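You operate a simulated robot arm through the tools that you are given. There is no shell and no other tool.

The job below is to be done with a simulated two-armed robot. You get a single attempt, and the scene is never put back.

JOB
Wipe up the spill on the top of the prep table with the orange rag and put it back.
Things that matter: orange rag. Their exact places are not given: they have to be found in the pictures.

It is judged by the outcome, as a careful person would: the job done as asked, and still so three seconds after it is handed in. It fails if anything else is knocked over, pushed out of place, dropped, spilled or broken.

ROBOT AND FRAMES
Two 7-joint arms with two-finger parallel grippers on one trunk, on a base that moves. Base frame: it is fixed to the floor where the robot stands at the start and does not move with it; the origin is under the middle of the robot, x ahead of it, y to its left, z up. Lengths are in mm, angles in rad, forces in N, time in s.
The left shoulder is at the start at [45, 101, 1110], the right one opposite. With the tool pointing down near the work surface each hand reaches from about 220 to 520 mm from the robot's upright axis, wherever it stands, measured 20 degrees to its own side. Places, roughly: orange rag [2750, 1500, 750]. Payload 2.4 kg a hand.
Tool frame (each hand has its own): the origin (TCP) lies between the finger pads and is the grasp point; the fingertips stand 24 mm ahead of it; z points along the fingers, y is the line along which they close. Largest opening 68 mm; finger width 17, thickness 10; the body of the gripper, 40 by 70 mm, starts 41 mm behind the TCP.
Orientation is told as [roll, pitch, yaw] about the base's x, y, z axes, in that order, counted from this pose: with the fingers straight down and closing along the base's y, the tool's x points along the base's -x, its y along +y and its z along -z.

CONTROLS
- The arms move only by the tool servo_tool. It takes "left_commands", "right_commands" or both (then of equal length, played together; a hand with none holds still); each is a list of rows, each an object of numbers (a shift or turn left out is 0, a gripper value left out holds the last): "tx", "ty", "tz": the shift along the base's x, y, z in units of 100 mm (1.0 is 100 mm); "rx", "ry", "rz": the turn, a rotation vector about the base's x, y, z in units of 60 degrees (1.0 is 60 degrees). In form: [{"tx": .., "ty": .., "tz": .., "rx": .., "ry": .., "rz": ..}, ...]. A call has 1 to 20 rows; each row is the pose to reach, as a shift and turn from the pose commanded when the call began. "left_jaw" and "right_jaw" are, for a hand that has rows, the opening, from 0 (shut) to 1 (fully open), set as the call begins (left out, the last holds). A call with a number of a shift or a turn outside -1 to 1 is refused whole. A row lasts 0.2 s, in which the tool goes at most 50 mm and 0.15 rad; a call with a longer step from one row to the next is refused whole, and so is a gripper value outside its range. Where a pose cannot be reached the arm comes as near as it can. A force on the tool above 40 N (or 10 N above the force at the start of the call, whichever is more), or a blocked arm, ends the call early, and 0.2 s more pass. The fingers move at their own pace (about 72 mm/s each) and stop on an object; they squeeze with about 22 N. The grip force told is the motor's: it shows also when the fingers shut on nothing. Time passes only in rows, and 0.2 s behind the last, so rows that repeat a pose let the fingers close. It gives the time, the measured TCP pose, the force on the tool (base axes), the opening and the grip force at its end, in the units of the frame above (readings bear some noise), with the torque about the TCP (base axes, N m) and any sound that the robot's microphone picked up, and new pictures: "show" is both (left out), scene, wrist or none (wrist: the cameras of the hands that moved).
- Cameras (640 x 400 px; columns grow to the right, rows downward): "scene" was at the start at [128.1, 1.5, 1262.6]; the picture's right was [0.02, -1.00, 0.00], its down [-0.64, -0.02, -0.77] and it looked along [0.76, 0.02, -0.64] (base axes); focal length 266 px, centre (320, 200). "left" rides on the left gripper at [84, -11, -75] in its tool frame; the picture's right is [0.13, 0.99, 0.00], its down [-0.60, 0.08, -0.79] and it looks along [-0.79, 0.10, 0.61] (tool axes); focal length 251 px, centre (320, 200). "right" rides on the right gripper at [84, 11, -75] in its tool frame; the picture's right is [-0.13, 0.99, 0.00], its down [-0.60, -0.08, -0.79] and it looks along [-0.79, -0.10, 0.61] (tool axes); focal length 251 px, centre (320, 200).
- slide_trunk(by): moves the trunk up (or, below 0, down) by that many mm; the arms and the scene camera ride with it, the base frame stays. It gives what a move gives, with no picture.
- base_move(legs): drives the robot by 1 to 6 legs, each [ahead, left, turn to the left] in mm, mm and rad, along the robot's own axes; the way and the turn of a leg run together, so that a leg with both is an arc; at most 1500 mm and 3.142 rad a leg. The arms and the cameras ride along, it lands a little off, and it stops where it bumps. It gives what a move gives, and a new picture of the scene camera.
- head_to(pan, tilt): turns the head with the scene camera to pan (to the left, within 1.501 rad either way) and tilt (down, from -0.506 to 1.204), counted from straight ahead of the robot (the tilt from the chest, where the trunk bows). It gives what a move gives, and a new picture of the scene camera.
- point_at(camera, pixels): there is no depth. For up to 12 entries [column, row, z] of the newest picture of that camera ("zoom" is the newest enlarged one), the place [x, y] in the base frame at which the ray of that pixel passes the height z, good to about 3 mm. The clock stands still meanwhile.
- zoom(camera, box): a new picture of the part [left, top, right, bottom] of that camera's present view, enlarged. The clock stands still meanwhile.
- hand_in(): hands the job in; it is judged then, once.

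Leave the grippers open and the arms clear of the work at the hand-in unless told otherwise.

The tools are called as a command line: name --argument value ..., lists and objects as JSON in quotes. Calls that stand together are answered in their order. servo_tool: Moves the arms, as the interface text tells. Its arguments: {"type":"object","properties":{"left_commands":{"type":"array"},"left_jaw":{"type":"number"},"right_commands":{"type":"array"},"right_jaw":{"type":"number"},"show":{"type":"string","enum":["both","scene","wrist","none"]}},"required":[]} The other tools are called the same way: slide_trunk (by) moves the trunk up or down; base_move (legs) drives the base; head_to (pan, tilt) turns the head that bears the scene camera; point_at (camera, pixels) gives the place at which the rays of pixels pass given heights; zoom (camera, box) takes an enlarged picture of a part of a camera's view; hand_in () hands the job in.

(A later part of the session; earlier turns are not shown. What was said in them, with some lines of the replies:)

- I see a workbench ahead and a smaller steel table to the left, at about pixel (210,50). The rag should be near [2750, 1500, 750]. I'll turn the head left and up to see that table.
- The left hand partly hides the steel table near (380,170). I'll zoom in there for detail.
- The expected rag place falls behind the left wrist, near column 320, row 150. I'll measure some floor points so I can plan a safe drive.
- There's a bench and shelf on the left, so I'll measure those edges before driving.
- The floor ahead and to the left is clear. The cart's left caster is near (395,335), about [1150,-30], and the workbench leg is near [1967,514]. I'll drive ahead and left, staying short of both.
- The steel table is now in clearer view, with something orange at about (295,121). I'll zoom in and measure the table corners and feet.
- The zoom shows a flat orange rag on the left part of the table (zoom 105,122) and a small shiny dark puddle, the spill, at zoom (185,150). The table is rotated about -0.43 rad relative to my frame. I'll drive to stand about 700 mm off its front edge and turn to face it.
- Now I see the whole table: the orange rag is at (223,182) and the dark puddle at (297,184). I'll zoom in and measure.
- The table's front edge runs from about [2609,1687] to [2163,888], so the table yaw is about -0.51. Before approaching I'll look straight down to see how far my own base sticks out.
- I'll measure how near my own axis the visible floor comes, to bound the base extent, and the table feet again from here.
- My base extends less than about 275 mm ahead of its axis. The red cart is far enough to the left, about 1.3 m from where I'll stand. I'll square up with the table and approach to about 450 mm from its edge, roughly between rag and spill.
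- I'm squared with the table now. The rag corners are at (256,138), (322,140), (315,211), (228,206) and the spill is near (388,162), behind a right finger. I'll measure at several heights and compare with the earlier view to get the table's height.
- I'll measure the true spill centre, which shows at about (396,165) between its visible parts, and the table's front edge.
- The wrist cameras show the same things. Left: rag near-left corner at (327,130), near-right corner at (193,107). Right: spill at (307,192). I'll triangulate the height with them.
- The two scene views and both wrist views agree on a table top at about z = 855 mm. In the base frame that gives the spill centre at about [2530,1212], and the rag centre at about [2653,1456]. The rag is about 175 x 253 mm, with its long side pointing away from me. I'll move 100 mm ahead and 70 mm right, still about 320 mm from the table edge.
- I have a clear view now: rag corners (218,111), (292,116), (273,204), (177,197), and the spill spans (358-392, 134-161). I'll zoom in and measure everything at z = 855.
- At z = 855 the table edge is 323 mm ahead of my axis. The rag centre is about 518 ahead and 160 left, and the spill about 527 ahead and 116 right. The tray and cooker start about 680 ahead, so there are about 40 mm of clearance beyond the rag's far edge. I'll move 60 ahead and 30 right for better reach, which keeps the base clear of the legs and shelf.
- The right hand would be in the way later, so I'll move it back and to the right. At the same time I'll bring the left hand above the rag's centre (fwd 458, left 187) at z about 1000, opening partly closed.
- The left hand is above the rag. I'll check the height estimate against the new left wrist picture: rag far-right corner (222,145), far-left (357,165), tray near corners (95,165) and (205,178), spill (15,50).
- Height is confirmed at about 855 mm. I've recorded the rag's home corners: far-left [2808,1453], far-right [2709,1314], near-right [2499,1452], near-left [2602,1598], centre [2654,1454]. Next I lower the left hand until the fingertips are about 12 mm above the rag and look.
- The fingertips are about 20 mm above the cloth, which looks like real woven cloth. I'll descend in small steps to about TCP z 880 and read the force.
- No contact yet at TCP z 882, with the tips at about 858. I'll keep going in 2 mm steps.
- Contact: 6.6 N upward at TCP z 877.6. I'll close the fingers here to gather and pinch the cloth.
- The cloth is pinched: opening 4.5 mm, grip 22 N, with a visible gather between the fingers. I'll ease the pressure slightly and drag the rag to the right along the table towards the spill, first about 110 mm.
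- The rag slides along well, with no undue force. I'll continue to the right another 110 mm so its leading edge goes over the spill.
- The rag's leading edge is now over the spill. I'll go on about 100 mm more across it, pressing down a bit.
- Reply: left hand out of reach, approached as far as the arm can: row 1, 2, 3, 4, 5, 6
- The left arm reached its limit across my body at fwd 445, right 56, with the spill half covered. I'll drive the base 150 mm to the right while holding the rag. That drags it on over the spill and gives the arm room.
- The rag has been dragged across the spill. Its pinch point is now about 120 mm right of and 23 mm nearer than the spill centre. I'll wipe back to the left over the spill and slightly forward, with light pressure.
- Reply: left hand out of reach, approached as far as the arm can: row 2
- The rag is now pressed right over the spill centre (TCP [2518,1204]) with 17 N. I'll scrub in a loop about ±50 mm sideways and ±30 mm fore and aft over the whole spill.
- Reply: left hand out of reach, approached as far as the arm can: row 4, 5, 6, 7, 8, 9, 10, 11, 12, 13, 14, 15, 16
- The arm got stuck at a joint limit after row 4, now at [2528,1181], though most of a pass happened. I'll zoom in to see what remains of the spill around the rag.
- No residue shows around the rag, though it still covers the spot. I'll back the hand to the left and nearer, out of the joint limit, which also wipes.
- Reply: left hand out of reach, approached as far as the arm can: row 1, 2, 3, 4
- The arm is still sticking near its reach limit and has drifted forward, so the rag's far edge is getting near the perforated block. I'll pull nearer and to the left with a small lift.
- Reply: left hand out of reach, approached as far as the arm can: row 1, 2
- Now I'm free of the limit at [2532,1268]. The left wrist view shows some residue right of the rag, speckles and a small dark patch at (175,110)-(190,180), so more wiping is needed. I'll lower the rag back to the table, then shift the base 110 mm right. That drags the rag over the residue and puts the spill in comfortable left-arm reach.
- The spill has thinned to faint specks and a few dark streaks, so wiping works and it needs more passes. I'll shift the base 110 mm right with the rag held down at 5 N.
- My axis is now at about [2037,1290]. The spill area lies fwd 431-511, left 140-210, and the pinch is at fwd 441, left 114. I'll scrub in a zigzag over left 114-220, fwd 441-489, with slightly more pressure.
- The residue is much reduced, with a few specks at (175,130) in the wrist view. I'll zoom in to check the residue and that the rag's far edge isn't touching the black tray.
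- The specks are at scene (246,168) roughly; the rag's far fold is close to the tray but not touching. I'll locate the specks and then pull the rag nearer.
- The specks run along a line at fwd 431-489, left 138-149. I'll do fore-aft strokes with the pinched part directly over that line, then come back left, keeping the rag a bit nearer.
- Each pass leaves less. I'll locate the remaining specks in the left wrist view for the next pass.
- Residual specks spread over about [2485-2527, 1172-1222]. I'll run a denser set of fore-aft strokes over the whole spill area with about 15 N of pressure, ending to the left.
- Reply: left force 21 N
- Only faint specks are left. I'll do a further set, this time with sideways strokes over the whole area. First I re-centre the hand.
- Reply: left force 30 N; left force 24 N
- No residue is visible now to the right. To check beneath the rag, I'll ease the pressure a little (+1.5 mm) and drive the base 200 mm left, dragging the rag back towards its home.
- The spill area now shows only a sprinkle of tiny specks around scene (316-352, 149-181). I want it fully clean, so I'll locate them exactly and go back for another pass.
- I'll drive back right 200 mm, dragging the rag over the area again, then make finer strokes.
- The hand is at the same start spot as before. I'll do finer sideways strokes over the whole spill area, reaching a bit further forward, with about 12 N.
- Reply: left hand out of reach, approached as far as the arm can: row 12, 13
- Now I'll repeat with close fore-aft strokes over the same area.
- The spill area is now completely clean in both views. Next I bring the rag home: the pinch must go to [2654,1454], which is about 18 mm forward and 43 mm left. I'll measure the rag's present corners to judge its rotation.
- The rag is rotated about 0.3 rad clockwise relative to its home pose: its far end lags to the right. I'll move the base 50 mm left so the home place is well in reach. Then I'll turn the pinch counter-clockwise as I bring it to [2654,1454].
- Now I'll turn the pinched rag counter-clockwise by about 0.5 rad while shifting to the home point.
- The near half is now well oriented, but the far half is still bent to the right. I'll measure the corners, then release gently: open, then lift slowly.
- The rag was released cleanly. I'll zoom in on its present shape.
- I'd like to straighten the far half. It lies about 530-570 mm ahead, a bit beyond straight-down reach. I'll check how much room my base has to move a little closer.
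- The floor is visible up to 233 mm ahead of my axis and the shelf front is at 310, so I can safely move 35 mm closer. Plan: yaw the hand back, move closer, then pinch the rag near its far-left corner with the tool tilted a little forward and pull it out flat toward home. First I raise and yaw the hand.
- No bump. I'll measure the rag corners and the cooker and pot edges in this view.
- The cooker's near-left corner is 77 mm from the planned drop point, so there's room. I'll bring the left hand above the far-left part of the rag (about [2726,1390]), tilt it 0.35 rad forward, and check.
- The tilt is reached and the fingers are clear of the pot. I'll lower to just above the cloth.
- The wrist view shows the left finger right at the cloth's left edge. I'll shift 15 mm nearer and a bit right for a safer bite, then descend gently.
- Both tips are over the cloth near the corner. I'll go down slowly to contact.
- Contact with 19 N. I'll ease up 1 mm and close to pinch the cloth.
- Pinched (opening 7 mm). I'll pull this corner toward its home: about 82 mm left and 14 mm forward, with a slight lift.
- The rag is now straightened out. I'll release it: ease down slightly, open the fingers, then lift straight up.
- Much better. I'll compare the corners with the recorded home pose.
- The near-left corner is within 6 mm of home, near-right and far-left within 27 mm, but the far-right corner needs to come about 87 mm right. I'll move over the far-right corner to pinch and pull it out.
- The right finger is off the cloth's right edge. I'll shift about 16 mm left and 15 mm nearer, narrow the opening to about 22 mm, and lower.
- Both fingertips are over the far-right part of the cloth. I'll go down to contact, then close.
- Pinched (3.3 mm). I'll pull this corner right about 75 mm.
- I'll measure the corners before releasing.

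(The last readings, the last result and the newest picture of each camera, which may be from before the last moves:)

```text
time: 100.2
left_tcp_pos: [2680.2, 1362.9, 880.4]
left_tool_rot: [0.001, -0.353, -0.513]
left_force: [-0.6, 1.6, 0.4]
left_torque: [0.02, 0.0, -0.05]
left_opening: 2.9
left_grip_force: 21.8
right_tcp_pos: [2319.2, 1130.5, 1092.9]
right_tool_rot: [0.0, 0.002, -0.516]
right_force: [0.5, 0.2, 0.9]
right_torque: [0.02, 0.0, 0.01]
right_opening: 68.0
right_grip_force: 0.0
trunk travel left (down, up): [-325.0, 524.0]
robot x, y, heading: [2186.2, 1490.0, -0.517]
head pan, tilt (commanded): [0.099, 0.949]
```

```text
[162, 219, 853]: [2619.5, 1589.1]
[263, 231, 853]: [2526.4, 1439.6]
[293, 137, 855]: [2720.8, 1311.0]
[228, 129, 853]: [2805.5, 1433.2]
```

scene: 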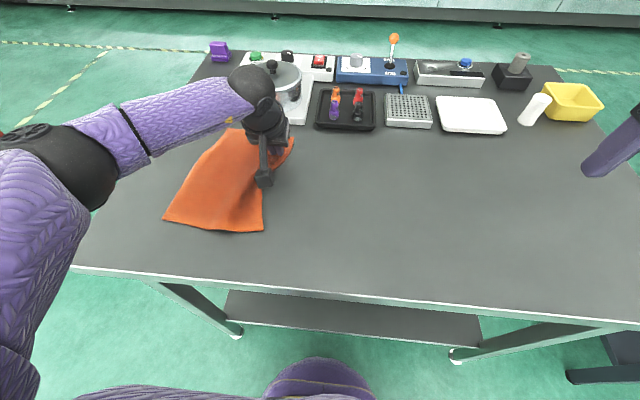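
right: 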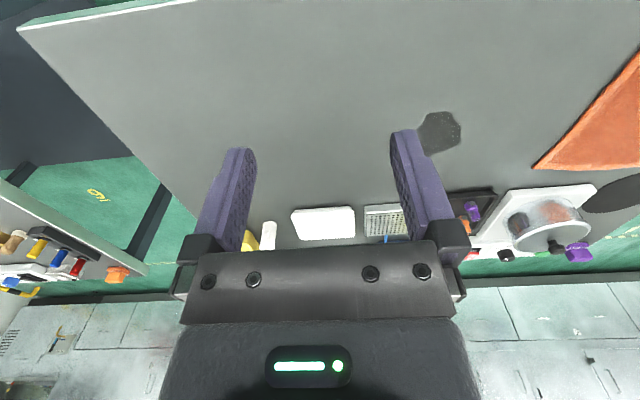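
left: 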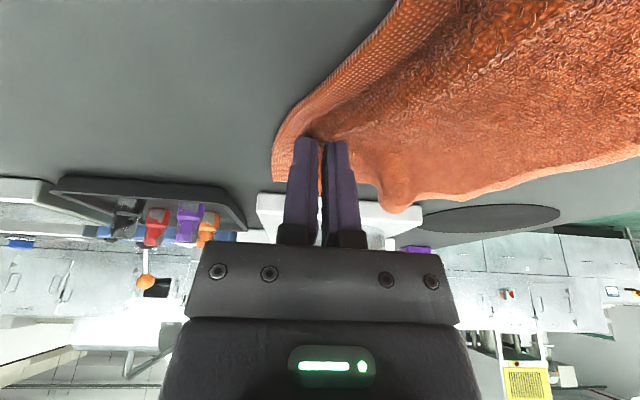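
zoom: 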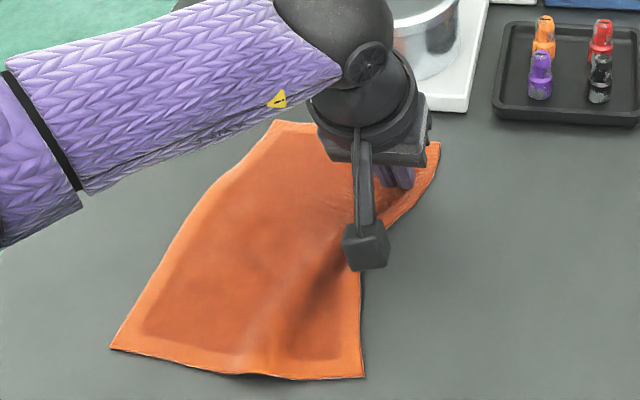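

All corners are now within about 30 mm of home. I'll release here.

servo_tool --left_commands '[{"tz": -0.01}, {"tz": -0.01}, {"tz": 0.0}, {"tz": 0.02}, {"tz": 0.1}, {"tz": 0.3}, {"tz": 0.6}, {"tz": 0.95}]' --left_jaw 0.4 --show "both"

zoom --camera "scene" --box '[150, 80, 342, 240]'

```text
time: 102.0
left_tcp_pos: [2680.8, 1362.7, 972.4]
left_tool_rot: [-0.001, -0.353, -0.515]
left_force: [-0.3, -0.3, -0.4]
left_torque: [0.05, -0.01, 0.0]
left_opening: 27.3
left_grip_force: 0.0
right_tcp_pos: [2319.1, 1131.0, 1091.6]
right_tool_rot: [0.001, -0.001, -0.515]
right_force: [0.7, -0.3, 0.6]
right_torque: [0.03, -0.02, -0.04]
right_opening: 67.8
right_grip_force: 0.1
trunk travel left (down, up): [-325.0, 524.0]
robot x, y, heading: [2192.2, 1491.2, -0.512]
head pan, tilt (commanded): [0.099, 0.949]
```

scene: 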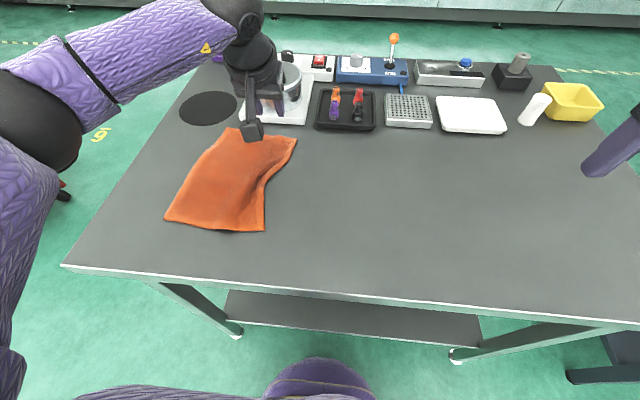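
left: 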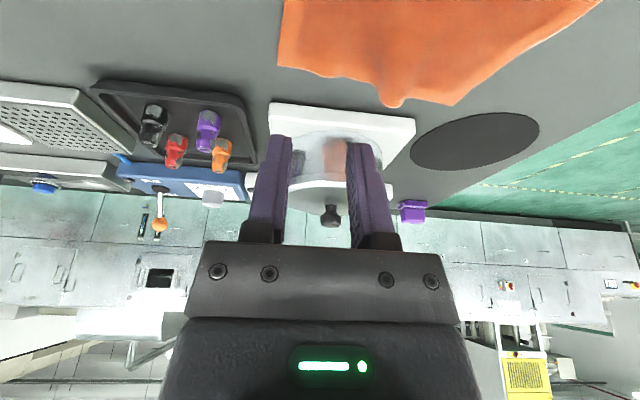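

```text
2.50 times, centred on (246, 160) of scene
```

zoom: 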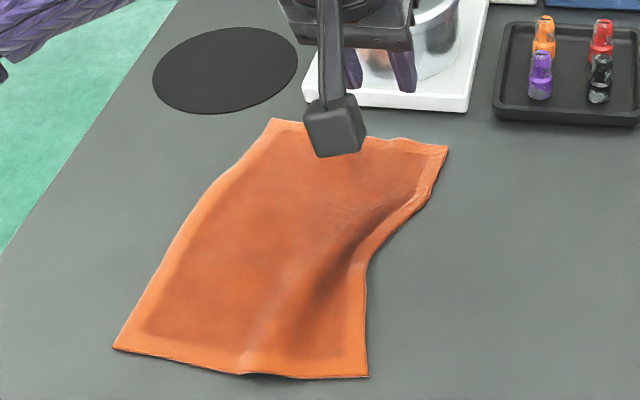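

The rag lies flat at its home, every corner within about 20-30 mm of where it started. I'll now back the left hand away from the cooker, straighten it, raise it, and open it fully.

servo_tool --left_commands '[{"tx": -0.15, "ty": 0.08, "tz": 0.15}, {"tx": -0.35, "ty": 0.2, "tz": 0.3}, {"tx": -0.55, "ty": 0.31, "tz": 0.5, "rx": 0.05, "ry": 0.09}, {"tx": -0.75, "ty": 0.42, "tz": 0.7, "rx": 0.1, "ry": 0.18}, {"tx": -0.87, "ty": 0.5, "tz": 0.9, "rx": 0.15, "ry": 0.27}, {"tx": -0.87, "ty": 0.5, "tz": 1.0, "rx": 0.165, "ry": 0.29}]' --left_jaw 1.0 --show "both"

zoom --camera "scene" --box '[130, 80, 370, 240]'

```text
time: 103.4
left_tcp_pos: [2593.8, 1412.3, 1075.9]
left_tool_rot: [0.0, 0.001, -0.515]
left_force: [-0.3, 0.1, 1.4]
left_torque: [-0.01, -0.02, 0.0]
left_opening: 67.9
left_grip_force: 0.1
right_tcp_pos: [2318.7, 1131.2, 1090.4]
right_tool_rot: [-0.001, 0.0, -0.516]
right_force: [-0.3, -0.1, 0.3]
right_torque: [0.02, 0.01, -0.02]
right_opening: 68.0
right_grip_force: 0.0
trunk travel left (down, up): [-325.0, 524.0]
robot x, y, heading: [2189.0, 1491.2, -0.52]
head pan, tilt (commanded): [0.099, 0.949]
```

scene: 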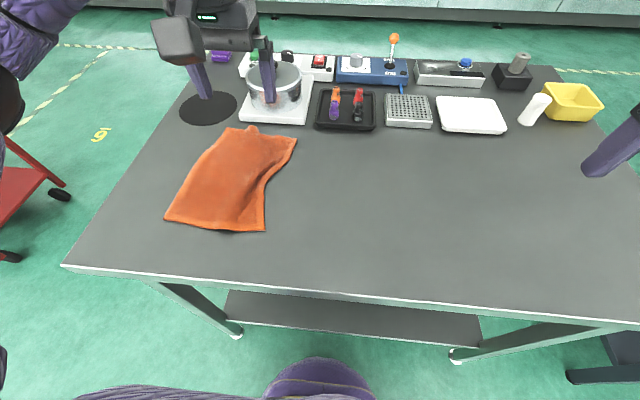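
left: 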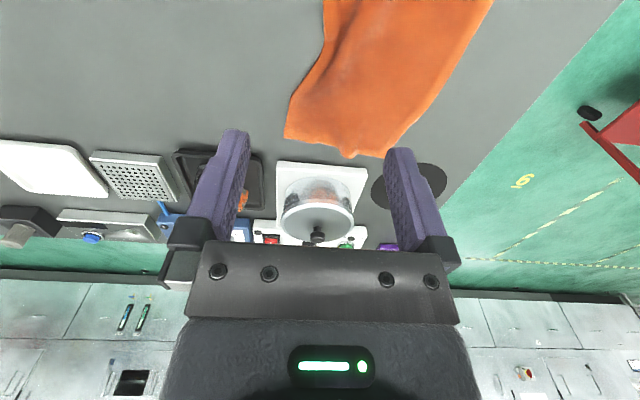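

```text
2.50 times, centred on (250, 160) of scene
```

zoom: 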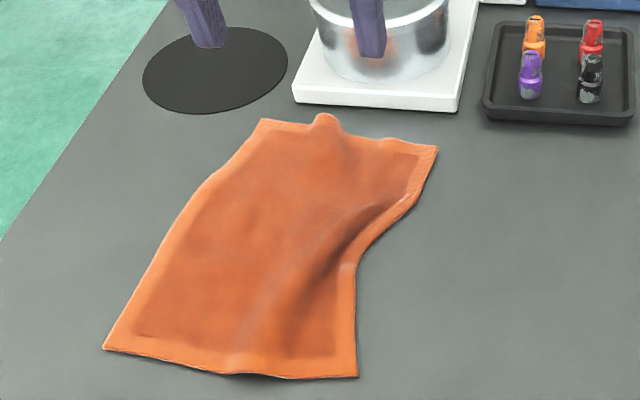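

The rag is in place. I'll double-check the spill area and the other items before backing off.

zoom --camera "scene" --box '[270, 120, 430, 220]'

zoom --camera "right" --box '[300, 0, 639, 250]'

```text
4.00 times, centred on (350, 170) of scene
```

zoom: 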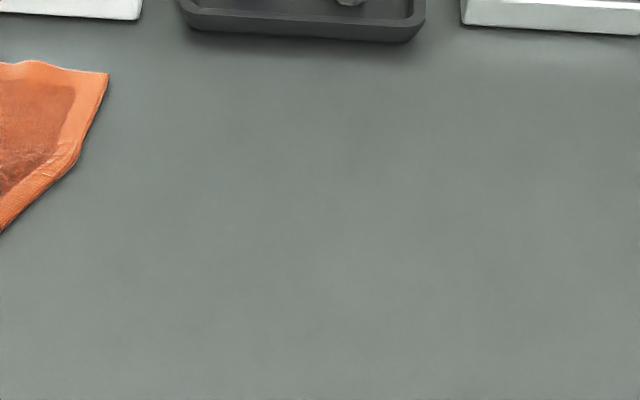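

```text
1.60 times, centred on (470, 125) of right
```

zoom: 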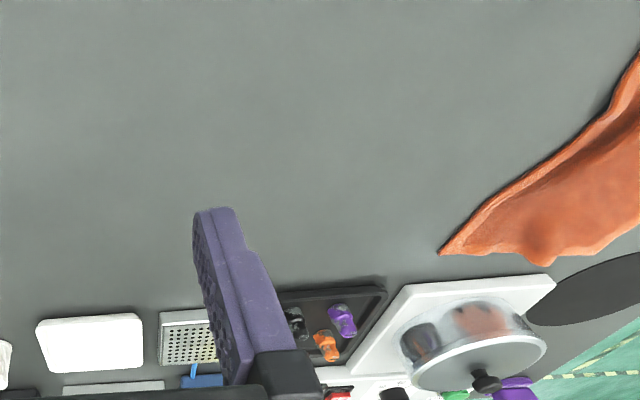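

The table is clean and everything else is where it was. I'll back the base 300 mm from the table so the arms are clear, then take a final look.

base_move --legs '[[-300, 0, 0]]'

zoom --camera "scene" --box '[140, 20, 480, 230]'

```text
time: 105.5
left_tcp_pos: [2334.2, 1559.7, 1074.3]
left_tool_rot: [0.002, -0.003, -0.513]
left_force: [0.8, 0.1, -0.3]
left_torque: [0.02, -0.04, -0.02]
left_opening: 67.9
left_grip_force: 0.1
right_tcp_pos: [2059.4, 1278.0, 1092.3]
right_tool_rot: [-0.001, 0.0, -0.515]
right_force: [-0.1, -0.2, 0.2]
right_torque: [0.02, 0.04, 0.01]
right_opening: 68.0
right_grip_force: 0.1
trunk travel left (down, up): [-325.0, 524.0]
robot x, y, heading: [1925.9, 1638.8, -0.515]
head pan, tilt (commanded): [0.099, 0.949]
```

scene: 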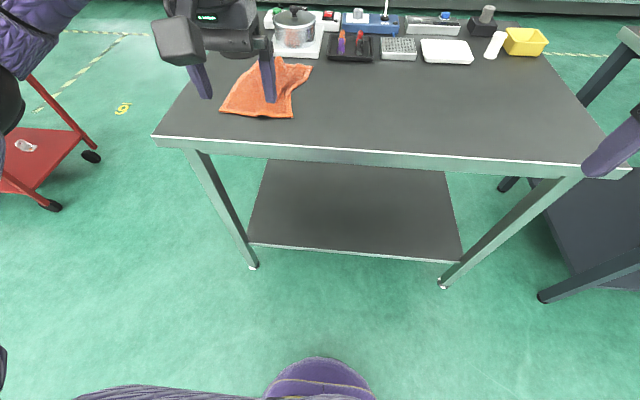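

```text
1.88 times, centred on (310, 125) of scene
```

zoom: 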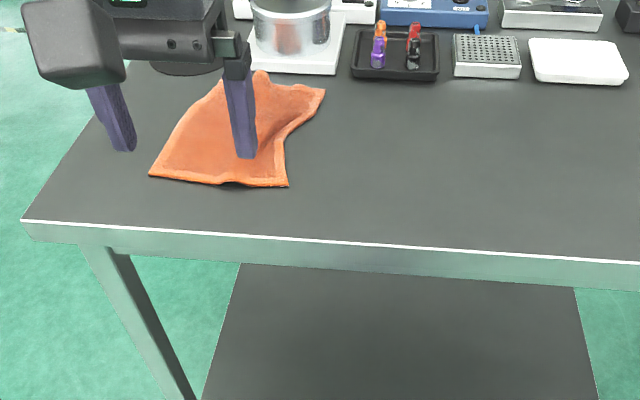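

Last check: whether the table feet are still where they were, and a wider view of the tabletop.

point_at --camera "scene" --pixels '[[253, 268, 0], [442, 287, 0], [221, 111, 853], [293, 117, 853], [311, 65, 853]]'

head_to --pan 0.0 --tilt 0.65

```text
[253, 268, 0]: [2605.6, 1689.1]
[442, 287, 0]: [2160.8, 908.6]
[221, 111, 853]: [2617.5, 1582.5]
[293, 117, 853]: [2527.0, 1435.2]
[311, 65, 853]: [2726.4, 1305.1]
```

```text
time: 106.3
left_tcp_pos: [2333.3, 1558.7, 1073.9]
left_tool_rot: [0.0, -0.002, -0.515]
left_force: [0.1, 0.1, -0.5]
left_torque: [0.0, 0.0, 0.0]
left_opening: 67.7
left_grip_force: 0.0
right_tcp_pos: [2058.4, 1279.9, 1093.0]
right_tool_rot: [0.001, 0.0, -0.514]
right_force: [-0.6, 0.0, 0.0]
right_torque: [-0.03, 0.03, -0.01]
right_opening: 68.3
right_grip_force: 0.1
trunk travel left (down, up): [-325.0, 524.0]
robot x, y, heading: [1925.1, 1637.0, -0.513]
head pan, tilt (commanded): [0.0, 0.649]
```

scene: 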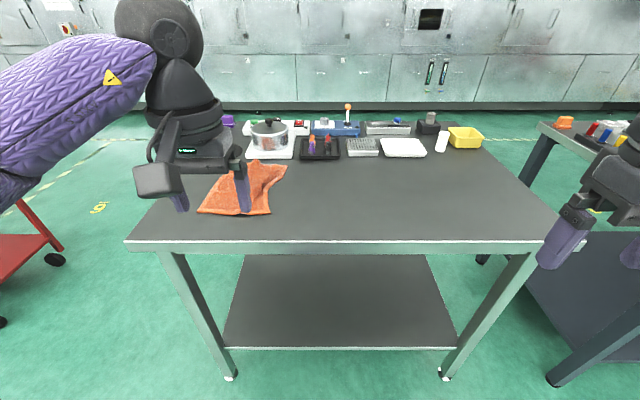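

The table feet haven't moved. The spill is gone, the rag lies flat at its original place, all other items stand as before, and both grippers are open and clear of the table. I'm handing in.

hand_in

```text
The job is handed in.
```

The spill on the prep table is wiped up and the orange rag is back in its place. I've handed the job in.

- **Spill:** it took several scrubbing passes. The last zoomed views of the spot showed no residue.
- **Rag:** it lies spread out where it started, with each corner within about 30 mm of its original position. It isn't perfectly flat: there is a slight bump at the far edge and the right edge bows in a little.
- **Everything else:** nothing was knocked over or visibly shifted, and the table's feet measured within about 10 mm of where they were before. Both grippers were open and clear of the table at hand-in.
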